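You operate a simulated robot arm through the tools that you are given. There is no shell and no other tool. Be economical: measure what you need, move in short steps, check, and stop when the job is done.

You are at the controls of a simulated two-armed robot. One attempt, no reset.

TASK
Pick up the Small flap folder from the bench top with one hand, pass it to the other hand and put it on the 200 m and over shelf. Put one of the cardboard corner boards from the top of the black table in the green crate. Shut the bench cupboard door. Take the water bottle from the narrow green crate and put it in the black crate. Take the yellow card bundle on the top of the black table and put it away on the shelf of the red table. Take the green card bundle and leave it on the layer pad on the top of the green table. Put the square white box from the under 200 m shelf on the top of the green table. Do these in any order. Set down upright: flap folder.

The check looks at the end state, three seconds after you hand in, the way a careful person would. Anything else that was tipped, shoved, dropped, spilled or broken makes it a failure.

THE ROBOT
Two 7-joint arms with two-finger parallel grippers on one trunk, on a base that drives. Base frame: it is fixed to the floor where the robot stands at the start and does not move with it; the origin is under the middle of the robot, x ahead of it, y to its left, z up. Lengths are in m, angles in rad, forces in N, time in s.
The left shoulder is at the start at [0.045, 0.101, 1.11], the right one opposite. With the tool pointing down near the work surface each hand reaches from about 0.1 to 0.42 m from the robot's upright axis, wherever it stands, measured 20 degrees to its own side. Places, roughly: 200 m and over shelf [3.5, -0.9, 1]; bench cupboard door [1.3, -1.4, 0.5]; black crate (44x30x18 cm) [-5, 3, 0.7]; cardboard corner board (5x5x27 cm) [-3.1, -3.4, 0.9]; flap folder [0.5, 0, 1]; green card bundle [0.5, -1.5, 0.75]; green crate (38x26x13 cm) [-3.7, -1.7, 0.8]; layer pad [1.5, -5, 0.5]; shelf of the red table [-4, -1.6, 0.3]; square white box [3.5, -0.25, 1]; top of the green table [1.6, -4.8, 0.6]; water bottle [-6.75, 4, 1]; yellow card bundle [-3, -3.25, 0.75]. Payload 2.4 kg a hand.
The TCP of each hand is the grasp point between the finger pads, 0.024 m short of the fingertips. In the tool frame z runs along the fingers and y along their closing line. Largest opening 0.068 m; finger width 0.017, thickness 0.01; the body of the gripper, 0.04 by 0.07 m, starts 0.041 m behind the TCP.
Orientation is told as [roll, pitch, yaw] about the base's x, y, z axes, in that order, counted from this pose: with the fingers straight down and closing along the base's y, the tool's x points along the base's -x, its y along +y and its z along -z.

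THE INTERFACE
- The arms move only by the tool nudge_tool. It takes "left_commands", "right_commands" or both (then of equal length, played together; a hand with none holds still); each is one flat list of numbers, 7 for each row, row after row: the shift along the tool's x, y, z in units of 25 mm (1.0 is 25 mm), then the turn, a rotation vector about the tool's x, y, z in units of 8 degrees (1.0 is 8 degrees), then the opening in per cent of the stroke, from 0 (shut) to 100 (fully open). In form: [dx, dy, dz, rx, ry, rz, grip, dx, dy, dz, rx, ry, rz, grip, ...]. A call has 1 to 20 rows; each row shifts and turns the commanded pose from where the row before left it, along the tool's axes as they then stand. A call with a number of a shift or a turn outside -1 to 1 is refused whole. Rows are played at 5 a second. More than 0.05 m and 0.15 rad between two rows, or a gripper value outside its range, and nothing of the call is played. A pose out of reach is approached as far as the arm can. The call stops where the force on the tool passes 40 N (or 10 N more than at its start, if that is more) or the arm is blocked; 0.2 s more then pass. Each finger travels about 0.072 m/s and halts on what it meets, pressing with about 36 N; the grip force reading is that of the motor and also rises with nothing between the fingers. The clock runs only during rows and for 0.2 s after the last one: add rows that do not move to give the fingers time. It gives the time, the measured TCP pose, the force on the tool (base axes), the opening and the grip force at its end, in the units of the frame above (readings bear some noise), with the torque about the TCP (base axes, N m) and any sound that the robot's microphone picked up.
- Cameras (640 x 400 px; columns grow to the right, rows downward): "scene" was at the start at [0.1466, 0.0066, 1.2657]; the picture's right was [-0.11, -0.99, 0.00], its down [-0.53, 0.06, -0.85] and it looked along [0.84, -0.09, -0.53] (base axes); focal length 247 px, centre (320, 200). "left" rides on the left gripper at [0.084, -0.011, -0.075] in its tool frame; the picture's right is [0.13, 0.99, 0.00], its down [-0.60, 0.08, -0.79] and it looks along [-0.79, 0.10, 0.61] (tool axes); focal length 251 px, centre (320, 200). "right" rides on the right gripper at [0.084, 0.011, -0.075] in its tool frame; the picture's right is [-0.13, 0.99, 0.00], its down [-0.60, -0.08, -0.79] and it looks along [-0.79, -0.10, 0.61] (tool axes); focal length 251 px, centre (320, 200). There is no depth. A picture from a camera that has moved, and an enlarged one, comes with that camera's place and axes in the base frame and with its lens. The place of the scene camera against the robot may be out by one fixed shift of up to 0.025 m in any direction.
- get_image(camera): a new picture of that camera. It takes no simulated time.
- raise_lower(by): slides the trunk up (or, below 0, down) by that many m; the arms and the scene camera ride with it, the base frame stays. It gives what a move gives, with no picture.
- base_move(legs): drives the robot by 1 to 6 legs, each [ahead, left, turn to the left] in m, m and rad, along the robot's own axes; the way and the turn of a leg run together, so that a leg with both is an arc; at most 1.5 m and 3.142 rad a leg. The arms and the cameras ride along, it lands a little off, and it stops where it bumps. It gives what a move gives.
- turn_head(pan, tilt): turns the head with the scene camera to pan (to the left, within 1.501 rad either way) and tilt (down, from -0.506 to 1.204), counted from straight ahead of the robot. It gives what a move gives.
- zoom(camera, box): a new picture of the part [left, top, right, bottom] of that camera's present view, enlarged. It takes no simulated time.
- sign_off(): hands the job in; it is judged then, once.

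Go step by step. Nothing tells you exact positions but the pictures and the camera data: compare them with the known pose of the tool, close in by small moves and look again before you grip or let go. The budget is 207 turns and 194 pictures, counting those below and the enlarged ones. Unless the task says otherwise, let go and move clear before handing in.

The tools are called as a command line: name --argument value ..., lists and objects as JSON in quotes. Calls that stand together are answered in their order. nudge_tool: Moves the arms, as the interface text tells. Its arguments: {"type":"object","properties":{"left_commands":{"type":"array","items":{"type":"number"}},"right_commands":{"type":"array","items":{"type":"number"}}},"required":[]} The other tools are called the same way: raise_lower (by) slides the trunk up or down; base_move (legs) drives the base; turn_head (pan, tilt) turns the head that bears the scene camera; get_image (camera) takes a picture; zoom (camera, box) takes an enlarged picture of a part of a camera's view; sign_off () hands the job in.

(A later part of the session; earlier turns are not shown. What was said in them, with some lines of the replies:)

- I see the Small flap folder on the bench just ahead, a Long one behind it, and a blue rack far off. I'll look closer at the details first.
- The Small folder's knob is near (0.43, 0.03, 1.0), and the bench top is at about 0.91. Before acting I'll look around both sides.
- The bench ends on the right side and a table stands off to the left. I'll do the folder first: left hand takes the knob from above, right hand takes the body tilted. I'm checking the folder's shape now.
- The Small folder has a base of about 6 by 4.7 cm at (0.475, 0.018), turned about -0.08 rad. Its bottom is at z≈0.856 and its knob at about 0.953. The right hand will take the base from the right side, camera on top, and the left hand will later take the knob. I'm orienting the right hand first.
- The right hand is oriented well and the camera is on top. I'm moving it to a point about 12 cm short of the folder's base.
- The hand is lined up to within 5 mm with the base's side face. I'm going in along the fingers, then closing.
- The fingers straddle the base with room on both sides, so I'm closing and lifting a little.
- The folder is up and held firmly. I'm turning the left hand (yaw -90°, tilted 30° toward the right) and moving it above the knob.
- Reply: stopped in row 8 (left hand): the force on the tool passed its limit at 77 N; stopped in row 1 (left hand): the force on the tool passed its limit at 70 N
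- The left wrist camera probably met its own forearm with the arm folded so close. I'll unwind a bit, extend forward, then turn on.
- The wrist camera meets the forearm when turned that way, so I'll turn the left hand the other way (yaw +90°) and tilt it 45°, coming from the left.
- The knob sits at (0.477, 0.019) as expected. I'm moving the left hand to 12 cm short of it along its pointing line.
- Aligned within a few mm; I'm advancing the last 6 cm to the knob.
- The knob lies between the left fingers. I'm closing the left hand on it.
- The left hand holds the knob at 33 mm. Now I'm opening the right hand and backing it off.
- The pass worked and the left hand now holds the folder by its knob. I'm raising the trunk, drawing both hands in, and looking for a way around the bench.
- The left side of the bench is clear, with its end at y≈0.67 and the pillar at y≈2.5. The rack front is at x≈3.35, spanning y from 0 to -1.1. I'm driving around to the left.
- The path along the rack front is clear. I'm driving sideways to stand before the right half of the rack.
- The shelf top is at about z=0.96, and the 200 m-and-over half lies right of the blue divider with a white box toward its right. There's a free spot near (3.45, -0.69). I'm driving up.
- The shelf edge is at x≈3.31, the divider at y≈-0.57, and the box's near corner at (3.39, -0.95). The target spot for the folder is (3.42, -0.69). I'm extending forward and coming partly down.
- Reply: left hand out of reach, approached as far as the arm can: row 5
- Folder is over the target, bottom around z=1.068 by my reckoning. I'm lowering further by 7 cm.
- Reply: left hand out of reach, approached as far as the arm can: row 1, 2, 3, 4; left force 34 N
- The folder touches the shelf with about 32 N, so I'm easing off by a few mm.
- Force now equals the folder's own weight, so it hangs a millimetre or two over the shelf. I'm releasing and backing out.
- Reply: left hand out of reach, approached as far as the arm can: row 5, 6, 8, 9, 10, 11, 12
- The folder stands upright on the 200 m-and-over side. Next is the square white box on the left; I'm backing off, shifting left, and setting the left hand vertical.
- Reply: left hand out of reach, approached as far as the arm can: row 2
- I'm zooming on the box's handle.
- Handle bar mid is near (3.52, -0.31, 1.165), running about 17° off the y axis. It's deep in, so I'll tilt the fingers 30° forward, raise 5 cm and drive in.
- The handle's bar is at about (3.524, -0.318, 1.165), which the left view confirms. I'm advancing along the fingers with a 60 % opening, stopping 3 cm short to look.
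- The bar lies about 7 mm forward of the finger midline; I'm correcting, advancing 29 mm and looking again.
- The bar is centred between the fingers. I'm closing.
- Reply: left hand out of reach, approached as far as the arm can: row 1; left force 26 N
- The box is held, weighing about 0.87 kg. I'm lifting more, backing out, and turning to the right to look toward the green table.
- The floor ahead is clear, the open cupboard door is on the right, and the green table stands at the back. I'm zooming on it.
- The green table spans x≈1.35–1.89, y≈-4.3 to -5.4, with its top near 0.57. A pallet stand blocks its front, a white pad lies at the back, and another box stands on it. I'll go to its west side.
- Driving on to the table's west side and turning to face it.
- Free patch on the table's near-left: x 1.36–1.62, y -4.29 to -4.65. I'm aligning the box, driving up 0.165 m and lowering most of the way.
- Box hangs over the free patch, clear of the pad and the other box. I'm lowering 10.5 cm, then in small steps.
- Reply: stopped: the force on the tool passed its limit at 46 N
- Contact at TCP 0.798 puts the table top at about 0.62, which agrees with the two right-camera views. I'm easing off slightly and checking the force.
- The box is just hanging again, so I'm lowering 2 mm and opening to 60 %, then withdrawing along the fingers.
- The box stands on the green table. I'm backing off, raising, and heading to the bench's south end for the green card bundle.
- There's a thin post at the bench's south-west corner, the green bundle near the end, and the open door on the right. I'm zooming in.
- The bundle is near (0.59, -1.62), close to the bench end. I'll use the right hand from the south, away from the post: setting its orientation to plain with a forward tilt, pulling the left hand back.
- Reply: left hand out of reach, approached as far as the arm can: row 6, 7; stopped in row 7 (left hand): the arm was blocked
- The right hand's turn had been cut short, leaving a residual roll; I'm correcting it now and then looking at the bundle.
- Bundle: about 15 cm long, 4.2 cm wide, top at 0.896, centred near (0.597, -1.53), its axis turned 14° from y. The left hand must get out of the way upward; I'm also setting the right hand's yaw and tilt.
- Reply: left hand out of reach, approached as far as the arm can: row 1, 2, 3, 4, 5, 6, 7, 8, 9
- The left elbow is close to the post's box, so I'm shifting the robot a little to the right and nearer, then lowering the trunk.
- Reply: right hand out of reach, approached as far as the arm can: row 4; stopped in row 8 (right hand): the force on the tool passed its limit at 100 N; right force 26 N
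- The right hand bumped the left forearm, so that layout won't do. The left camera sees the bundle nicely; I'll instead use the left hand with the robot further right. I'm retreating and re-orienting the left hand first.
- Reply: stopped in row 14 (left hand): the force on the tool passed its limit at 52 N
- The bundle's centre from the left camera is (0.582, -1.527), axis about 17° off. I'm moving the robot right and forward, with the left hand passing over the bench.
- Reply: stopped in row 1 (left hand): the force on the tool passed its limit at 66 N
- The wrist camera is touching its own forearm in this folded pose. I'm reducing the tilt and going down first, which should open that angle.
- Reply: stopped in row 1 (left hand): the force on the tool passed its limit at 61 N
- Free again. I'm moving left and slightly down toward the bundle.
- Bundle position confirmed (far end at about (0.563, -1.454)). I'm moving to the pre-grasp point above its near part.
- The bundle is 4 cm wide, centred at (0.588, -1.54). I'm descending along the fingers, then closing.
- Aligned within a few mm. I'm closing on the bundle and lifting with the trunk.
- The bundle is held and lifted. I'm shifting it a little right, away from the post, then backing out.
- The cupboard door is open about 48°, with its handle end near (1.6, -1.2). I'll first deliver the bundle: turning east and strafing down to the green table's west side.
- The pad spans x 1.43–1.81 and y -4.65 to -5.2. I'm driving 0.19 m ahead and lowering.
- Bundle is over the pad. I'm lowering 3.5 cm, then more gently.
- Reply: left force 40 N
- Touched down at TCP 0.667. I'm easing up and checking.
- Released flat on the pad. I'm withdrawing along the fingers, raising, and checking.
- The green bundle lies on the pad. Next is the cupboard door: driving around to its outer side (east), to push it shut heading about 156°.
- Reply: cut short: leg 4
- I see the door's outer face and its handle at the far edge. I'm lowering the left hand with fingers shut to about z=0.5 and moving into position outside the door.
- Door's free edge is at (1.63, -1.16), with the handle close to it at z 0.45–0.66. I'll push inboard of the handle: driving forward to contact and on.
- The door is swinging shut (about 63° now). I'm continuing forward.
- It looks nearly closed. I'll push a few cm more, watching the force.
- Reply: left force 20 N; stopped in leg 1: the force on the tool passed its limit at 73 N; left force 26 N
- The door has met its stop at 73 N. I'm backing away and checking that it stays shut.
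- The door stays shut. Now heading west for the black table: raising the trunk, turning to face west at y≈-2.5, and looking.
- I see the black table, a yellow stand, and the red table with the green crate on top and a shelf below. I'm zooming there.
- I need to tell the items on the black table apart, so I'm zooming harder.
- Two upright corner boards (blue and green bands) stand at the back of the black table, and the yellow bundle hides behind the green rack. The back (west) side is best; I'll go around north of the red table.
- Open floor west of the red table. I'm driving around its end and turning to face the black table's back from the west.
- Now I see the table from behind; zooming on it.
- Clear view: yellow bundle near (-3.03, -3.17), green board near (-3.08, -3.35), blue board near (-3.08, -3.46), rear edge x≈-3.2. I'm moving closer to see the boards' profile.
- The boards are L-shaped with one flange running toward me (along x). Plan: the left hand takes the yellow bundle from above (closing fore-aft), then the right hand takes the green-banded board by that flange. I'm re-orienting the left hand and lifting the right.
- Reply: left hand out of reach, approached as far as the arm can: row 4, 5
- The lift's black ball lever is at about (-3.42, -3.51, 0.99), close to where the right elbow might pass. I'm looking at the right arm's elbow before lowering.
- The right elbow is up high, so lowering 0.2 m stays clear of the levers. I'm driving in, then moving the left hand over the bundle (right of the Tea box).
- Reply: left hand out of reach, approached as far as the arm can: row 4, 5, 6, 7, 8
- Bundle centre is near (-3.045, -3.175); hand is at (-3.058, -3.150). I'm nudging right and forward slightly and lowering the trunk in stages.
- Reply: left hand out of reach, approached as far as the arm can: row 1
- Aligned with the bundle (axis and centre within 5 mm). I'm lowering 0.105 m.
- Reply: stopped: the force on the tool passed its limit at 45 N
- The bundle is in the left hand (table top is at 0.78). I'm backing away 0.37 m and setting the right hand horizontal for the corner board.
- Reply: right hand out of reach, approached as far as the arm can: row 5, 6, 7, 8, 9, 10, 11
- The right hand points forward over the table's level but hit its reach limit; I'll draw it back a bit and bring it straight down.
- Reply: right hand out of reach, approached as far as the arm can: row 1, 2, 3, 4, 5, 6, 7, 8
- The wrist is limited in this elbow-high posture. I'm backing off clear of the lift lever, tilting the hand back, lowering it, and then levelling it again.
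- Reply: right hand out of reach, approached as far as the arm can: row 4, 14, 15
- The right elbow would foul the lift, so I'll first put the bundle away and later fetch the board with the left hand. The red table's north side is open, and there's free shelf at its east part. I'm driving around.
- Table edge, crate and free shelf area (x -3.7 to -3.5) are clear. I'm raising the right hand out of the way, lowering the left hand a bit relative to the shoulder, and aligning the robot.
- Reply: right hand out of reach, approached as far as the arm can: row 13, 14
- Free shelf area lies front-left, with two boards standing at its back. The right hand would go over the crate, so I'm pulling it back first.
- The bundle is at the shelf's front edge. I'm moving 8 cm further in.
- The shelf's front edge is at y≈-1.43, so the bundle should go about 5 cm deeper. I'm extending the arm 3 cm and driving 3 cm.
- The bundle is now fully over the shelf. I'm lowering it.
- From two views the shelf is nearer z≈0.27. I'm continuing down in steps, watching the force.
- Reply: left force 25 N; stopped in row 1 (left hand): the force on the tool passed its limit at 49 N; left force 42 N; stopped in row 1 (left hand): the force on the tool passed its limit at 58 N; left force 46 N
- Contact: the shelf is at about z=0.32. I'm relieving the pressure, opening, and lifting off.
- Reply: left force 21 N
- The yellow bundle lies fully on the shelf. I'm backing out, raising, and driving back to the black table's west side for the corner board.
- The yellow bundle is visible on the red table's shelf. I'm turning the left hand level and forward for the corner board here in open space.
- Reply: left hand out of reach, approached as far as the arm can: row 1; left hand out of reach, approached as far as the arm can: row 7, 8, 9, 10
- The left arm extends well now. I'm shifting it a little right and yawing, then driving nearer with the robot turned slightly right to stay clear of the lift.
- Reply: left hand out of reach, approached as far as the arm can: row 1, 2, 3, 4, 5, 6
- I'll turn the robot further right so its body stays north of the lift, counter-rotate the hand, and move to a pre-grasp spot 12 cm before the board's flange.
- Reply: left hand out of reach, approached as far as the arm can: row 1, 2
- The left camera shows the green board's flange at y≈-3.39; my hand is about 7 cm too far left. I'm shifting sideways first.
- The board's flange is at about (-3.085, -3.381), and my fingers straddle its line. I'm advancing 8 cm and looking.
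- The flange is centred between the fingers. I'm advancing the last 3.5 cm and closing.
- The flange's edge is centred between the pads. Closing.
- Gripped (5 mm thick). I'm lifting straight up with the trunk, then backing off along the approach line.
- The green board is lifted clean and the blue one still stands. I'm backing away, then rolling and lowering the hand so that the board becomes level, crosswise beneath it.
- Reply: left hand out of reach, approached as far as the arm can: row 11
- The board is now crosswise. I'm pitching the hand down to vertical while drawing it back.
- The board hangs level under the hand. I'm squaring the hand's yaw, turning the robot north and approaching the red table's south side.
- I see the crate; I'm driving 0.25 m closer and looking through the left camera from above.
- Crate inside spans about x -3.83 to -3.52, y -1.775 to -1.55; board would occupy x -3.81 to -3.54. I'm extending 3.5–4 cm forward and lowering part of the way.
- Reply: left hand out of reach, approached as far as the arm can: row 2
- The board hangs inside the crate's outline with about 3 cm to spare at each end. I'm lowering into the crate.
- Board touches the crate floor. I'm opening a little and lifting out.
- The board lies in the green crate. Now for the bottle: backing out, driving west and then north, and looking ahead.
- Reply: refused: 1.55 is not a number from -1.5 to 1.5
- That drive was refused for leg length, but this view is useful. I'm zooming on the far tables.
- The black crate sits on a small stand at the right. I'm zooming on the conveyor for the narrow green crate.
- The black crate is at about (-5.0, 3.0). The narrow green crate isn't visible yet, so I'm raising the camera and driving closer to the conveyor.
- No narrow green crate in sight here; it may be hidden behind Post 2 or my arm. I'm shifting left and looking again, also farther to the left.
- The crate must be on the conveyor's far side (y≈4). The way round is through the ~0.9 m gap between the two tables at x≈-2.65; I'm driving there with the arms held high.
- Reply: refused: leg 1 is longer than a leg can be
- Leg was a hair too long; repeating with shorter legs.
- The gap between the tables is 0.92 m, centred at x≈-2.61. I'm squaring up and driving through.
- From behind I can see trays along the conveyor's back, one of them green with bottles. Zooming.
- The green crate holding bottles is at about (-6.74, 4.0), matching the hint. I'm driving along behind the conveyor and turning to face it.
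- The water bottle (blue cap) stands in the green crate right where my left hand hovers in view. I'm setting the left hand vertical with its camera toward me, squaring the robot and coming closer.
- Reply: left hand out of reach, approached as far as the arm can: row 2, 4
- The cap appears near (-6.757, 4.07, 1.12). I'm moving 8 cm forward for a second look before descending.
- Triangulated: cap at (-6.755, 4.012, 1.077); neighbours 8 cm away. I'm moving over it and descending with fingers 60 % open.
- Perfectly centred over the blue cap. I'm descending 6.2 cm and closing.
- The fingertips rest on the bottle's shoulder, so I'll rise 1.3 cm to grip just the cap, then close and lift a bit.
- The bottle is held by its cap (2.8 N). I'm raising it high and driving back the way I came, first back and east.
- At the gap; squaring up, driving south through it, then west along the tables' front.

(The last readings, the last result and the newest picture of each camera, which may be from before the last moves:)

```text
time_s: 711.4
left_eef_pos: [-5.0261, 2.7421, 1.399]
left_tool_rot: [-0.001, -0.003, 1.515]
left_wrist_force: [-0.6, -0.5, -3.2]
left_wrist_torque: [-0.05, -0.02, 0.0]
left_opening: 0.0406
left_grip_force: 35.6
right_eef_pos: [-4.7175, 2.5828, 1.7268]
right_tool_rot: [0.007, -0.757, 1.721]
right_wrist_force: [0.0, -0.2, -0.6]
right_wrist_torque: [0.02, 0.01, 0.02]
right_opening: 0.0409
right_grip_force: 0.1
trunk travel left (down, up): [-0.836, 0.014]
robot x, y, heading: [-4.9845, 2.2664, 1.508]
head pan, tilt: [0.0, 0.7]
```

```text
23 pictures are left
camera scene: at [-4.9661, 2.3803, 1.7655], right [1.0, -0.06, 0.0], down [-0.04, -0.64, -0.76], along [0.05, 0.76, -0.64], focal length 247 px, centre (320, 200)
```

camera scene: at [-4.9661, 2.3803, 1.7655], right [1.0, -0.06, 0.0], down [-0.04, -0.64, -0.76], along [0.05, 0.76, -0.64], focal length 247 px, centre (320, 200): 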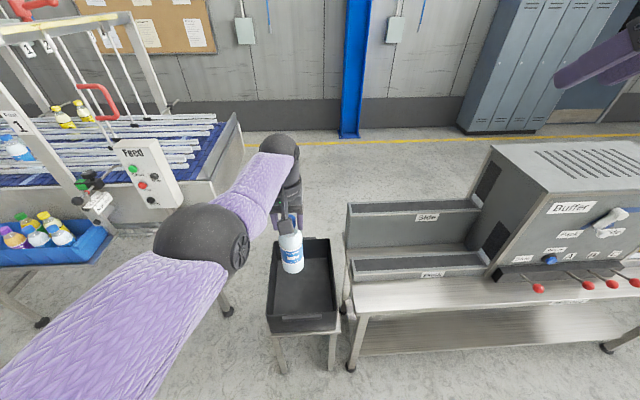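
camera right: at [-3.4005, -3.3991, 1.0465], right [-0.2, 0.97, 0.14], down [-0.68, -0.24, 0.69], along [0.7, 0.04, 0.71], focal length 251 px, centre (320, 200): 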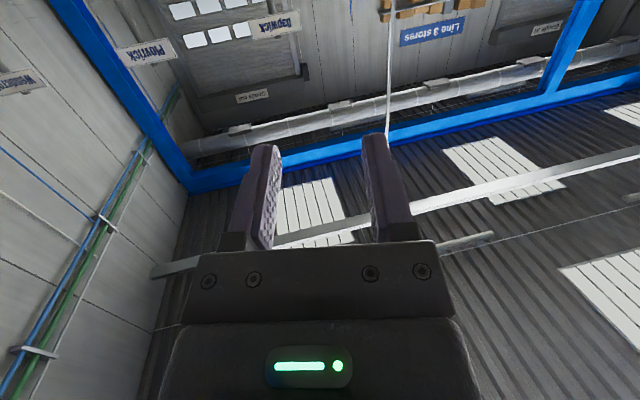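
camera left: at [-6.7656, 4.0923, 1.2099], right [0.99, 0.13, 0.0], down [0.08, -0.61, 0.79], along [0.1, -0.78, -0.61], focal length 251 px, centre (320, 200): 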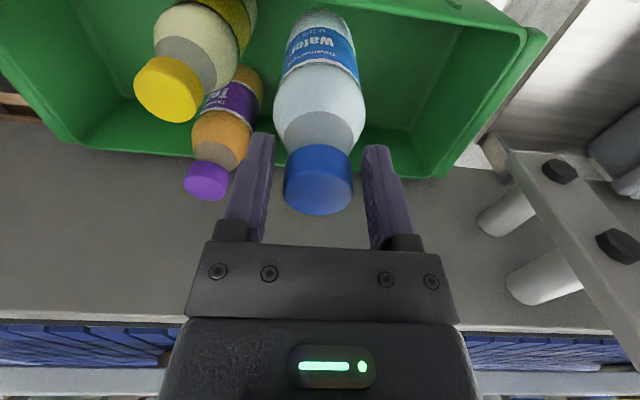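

The black crate spans x -5.14 to -4.86, y 2.85 to 3.28. I'm moving the bottle over it and lowering most of the way.

base_move --legs '[[0.225, 0, 0]]'

raise_lower --by -0.46

get_image --camera "left"

get_image --camera "scene"

```text
time_s: 713.1
left_eef_pos: [-5.0142, 2.969, 1.3984]
left_tool_rot: [0.001, -0.003, 1.518]
left_wrist_force: [0.5, 0.2, -1.7]
left_wrist_torque: [-0.04, 0.01, 0.01]
left_opening: 0.0407
left_grip_force: 35.9
right_eef_pos: [-4.7051, 2.8096, 1.7272]
right_tool_rot: [0.006, -0.756, 1.721]
right_wrist_force: [1.1, 0.0, -0.4]
right_wrist_torque: [-0.01, 0.0, -0.01]
right_opening: 0.0407
right_grip_force: 0.0
trunk travel left (down, up): [-0.836, 0.014]
robot x, y, heading: [-4.9758, 2.4943, 1.517]
head pan, tilt: [0.0, 0.7]
```

```text
refused: -0.46 is not a number from -0.4 to 0.4
```

```text
22 pictures are left
camera left: at [-5.0062, 2.8839, 1.4737], right [-1.0, -0.08, 0.0], down [-0.05, 0.6, 0.8], along [-0.06, 0.79, -0.61], focal length 251 px, centre (320, 200)
```

left: 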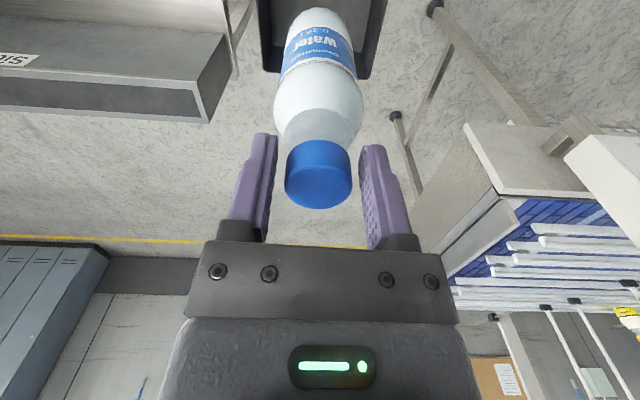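

```text
21 pictures are left
camera scene: at [-4.9531, 2.6073, 1.7655], right [1.0, -0.06, 0.0], down [-0.04, -0.64, -0.76], along [0.04, 0.76, -0.64], focal length 247 px, centre (320, 200)
```

scene: 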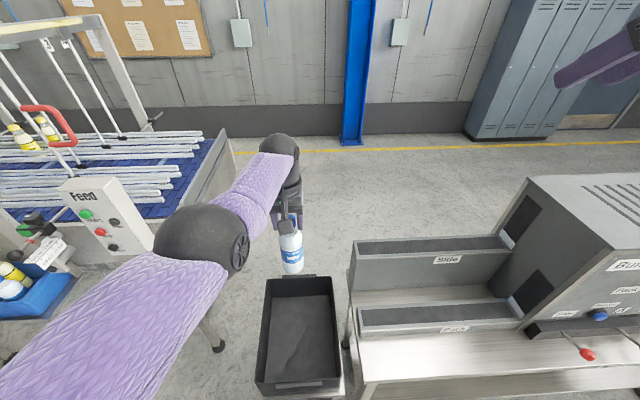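

Held well and above the crate. The trunk takes at most 0.4 per call, so I'm lowering 0.4, then checking.

raise_lower --by -0.4

raise_lower --by -0.08

get_image --camera "left"

get_image --camera "scene"

```text
time_s: 716.9
left_eef_pos: [-5.0141, 2.9699, 0.9994]
left_tool_rot: [-0.002, -0.004, 1.517]
left_wrist_force: [-0.3, 0.6, -2.3]
left_wrist_torque: [0.0, -0.03, 0.0]
left_opening: 0.0407
left_grip_force: 35.8
right_eef_pos: [-4.7059, 2.81, 1.3268]
right_tool_rot: [0.008, -0.755, 1.722]
right_wrist_force: [0.5, -0.1, -0.6]
right_wrist_torque: [0.01, 0.05, -0.02]
right_opening: 0.0409
right_grip_force: 0.0
trunk travel left (down, up): [-0.436, 0.414]
robot x, y, heading: [-4.9701, 2.4953, 1.519]
head pan, tilt: [0.0, 0.7]
```

```text
time_s: 718.1
left_eef_pos: [-5.0148, 2.9687, 0.919]
left_tool_rot: [0.0, -0.004, 1.519]
left_wrist_force: [0.3, 1.0, -3.4]
left_wrist_torque: [-0.05, 0.04, -0.01]
left_opening: 0.0405
left_grip_force: 35.8
right_eef_pos: [-4.7056, 2.8107, 1.2466]
right_tool_rot: [0.007, -0.756, 1.72]
right_wrist_force: [1.0, -0.3, 0.0]
right_wrist_torque: [0.04, 0.0, 0.02]
right_opening: 0.0406
right_grip_force: 0.2
trunk travel left (down, up): [-0.356, 0.494]
robot x, y, heading: [-4.974, 2.4963, 1.512]
head pan, tilt: [0.0, 0.7]
```

```text
20 pictures are left
camera left: at [-5.0063, 2.8835, 0.9938], right [-1.0, -0.08, 0.0], down [-0.05, 0.6, 0.8], along [-0.06, 0.79, -0.61], focal length 251 px, centre (320, 200)
```

left: 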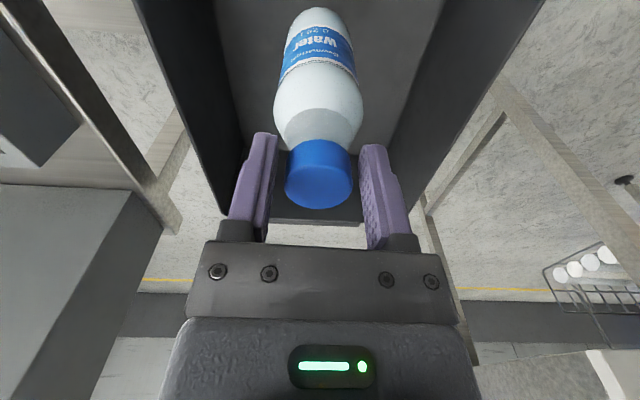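

```text
19 pictures are left
camera scene: at [-4.9516, 2.635, 1.2844], right [1.0, -0.06, 0.0], down [-0.04, -0.64, -0.76], along [0.04, 0.76, -0.64], focal length 247 px, centre (320, 200)
```

scene: 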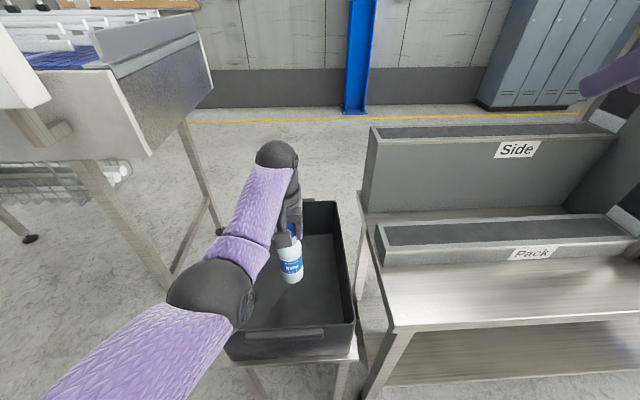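

Centred in the crate. I'm lowering in steps until the bottle stands.

raise_lower --by -0.15

raise_lower --by -0.03

get_image --camera "scene"

```text
time_s: 719.7
left_eef_pos: [-5.0149, 2.9714, 0.7762]
left_tool_rot: [-0.001, -0.016, 1.518]
left_wrist_force: [-1.4, -3.9, 14.8]
left_wrist_torque: [-0.66, 0.02, -0.07]
left_opening: 0.0407
left_grip_force: 36.4
right_eef_pos: [-4.7059, 2.8112, 1.0997]
right_tool_rot: [0.008, -0.755, 1.72]
right_wrist_force: [-0.5, 0.8, 0.2]
right_wrist_torque: [-0.02, -0.01, -0.02]
right_opening: 0.0409
right_grip_force: 0.0
trunk travel left (down, up): [-0.209, 0.641]
robot x, y, heading: [-4.9733, 2.4977, 1.519]
head pan, tilt: [0.0, 0.7]
stopped: the force on the tool passed its limit at 46 N (the readings are from after the stop); the commanded pose is now the measured one
```

```text
time_s: 720.0
left_eef_pos: [-5.0138, 2.9713, 0.7763]
left_tool_rot: [-0.004, -0.026, 1.516]
left_wrist_force: [-0.8, -2.1, 16.7]
left_wrist_torque: [-0.33, -0.11, -0.07]
left_opening: 0.0411
left_grip_force: 35.7
right_eef_pos: [-4.7065, 2.8105, 1.0955]
right_tool_rot: [0.008, -0.756, 1.722]
right_wrist_force: [0.0, 0.7, -0.7]
right_wrist_torque: [0.04, 0.04, -0.01]
right_opening: 0.0408
right_grip_force: 0.1
trunk travel left (down, up): [-0.206, 0.644]
robot x, y, heading: [-4.9727, 2.4936, 1.52]
head pan, tilt: [0.0, 0.7]
stopped: the force on the tool passed its limit at 49 N (the readings are from after the stop); the commanded pose is now the measured one
```

```text
18 pictures are left
camera scene: at [-4.9499, 2.6657, 1.1325], right [1.0, -0.06, 0.0], down [-0.04, -0.64, -0.77], along [0.04, 0.76, -0.64], focal length 247 px, centre (320, 200)
```

scene: 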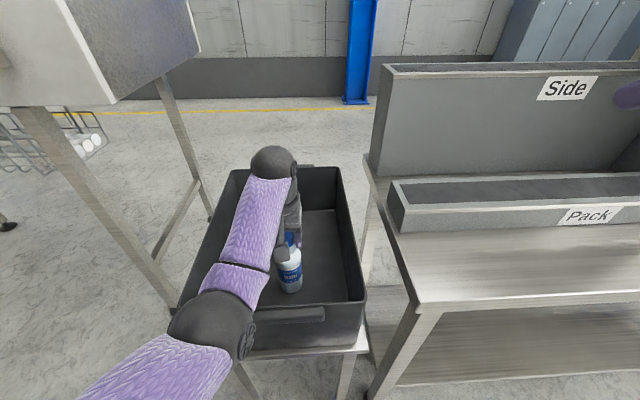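

The bottle stands on the crate floor. I'm easing up, opening, and rising clear.

raise_lower --by 0.006

nudge_tool --left_commands '[0, 0, 0, 0, 0, 0, 80, 0, 0, 0, 0, 0, 0, 100, 0, 0, 0, 0, 0, 0, 100, 0, 0, 0, 0, 0, 0, 100]'

raise_lower --by 0.2

get_image --camera "left"

```text
time_s: 720.6
left_eef_pos: [-5.0135, 2.9729, 0.7802]
left_tool_rot: [-0.002, -0.018, 1.518]
left_wrist_force: [0.0, 1.1, -2.5]
left_wrist_torque: [-0.03, 0.0, 0.0]
left_opening: 0.041
left_grip_force: 35.5
right_eef_pos: [-4.7052, 2.8125, 1.102]
right_tool_rot: [0.009, -0.752, 1.722]
right_wrist_force: [-0.3, -0.3, 0.1]
right_wrist_torque: [-0.01, 0.0, 0.01]
right_opening: 0.0407
right_grip_force: 0.1
trunk travel left (down, up): [-0.212, 0.638]
robot x, y, heading: [-4.9714, 2.4953, 1.518]
head pan, tilt: [0.0, 0.7]
```

```text
time_s: 721.6
left_eef_pos: [-5.0137, 2.972, 0.7808]
left_tool_rot: [-0.002, -0.019, 1.518]
left_wrist_force: [-0.4, 0.2, 0.9]
left_wrist_torque: [-0.03, -0.01, -0.01]
left_opening: 0.0678
left_grip_force: 0.1
right_eef_pos: [-4.7057, 2.8124, 1.1017]
right_tool_rot: [0.01, -0.754, 1.72]
right_wrist_force: [-0.4, 0.8, -0.3]
right_wrist_torque: [0.05, 0.01, -0.02]
right_opening: 0.041
right_grip_force: 0.0
trunk travel left (down, up): [-0.212, 0.638]
robot x, y, heading: [-4.972, 2.4944, 1.516]
head pan, tilt: [0.0, 0.7]
```

```text
time_s: 723.7
left_eef_pos: [-5.0144, 2.9715, 0.9797]
left_tool_rot: [-0.001, -0.02, 1.518]
left_wrist_force: [-0.1, -0.5, -1.0]
left_wrist_torque: [0.0, -0.02, 0.0]
left_opening: 0.0681
left_grip_force: 0.1
right_eef_pos: [-4.7052, 2.8121, 1.3022]
right_tool_rot: [0.007, -0.754, 1.721]
right_wrist_force: [0.5, 0.8, -0.5]
right_wrist_torque: [-0.01, 0.02, -0.05]
right_opening: 0.0407
right_grip_force: 0.1
trunk travel left (down, up): [-0.412, 0.438]
robot x, y, heading: [-4.9707, 2.4947, 1.52]
head pan, tilt: [0.0, 0.7]
```

```text
17 pictures are left
camera left: at [-5.006, 2.8855, 1.0533], right [-1.0, -0.08, 0.0], down [-0.05, 0.59, 0.81], along [-0.06, 0.8, -0.59], focal length 251 px, centre (320, 200)
```

left: 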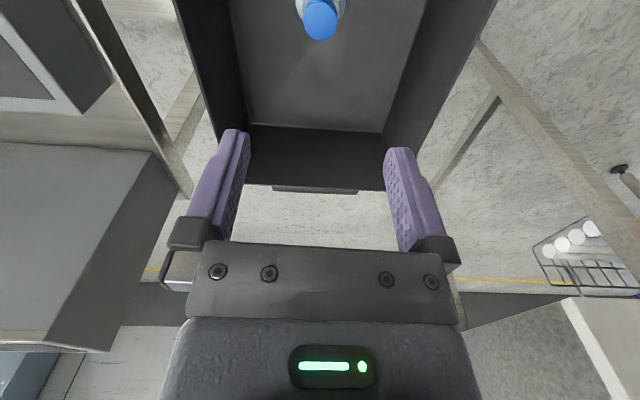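

The bottle stands upright in the black crate. I'm backing away for a last look.

base_move --legs '[[-0.5, 0, 0]]'

get_image --camera "scene"

```text
time_s: 726.7
left_eef_pos: [-5.0418, 2.471, 0.9796]
left_tool_rot: [-0.002, -0.021, 1.517]
left_wrist_force: [-0.4, 0.4, -0.8]
left_wrist_torque: [-0.02, 0.0, 0.0]
left_opening: 0.0678
left_grip_force: 0.1
right_eef_pos: [-4.7348, 2.3109, 1.3022]
right_tool_rot: [0.009, -0.755, 1.72]
right_wrist_force: [-0.9, 0.0, -0.2]
right_wrist_torque: [0.01, -0.01, -0.01]
right_opening: 0.0411
right_grip_force: 0.0
trunk travel left (down, up): [-0.412, 0.438]
robot x, y, heading: [-4.9997, 1.9956, 1.518]
head pan, tilt: [0.0, 0.7]
```

```text
16 pictures are left
camera scene: at [-4.9806, 2.1253, 1.3409], right [1.0, -0.06, 0.0], down [-0.04, -0.64, -0.76], along [0.04, 0.76, -0.64], focal length 247 px, centre (320, 200)
```

scene: 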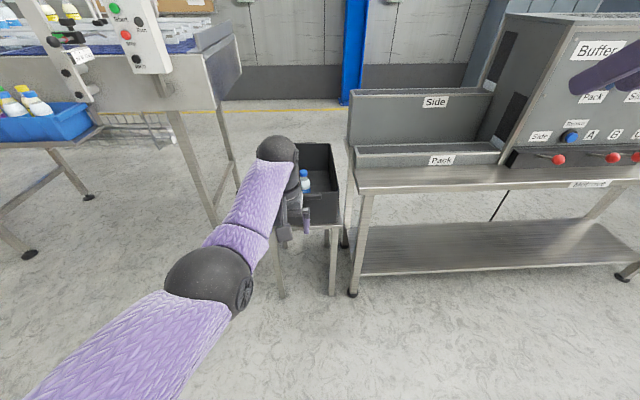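

All seven jobs look done in the pictures: the bottle stands in the black crate, and the hands are empty and clear. I'm handing in.

sign_off

```text
The job is handed in.
```

I finished all seven jobs and handed in. The end check's result was not shown to me, so this rests on what I saw in the pictures.

- **Flap folder:** picked up with the right hand, passed to the left, and standing upright on the 200 m and over shelf.
- **Corner board:** the green-banded one from the black table lies in the green crate. The blue-banded one was still standing on the black table when I left it.
- **Cupboard door:** pushed shut against its stop; it stayed shut when I backed away.
- **Water bottle:** standing upright in the black crate.
- **Yellow card bundle:** lying fully on the red table's shelf.
- **Green card bundle:** lying on the layer pad on the green table.
- **Square white box:** standing on the green table, clear of the pad and of the other box there.

The only unplanned contacts were of the robot with itself: the left wrist camera touched its own forearm, and the right hand bumped the left forearm. I saw nothing else tipped, dropped or shoved. I did not drive back for a last look at the earlier jobs, so those were last checked right after each was done.
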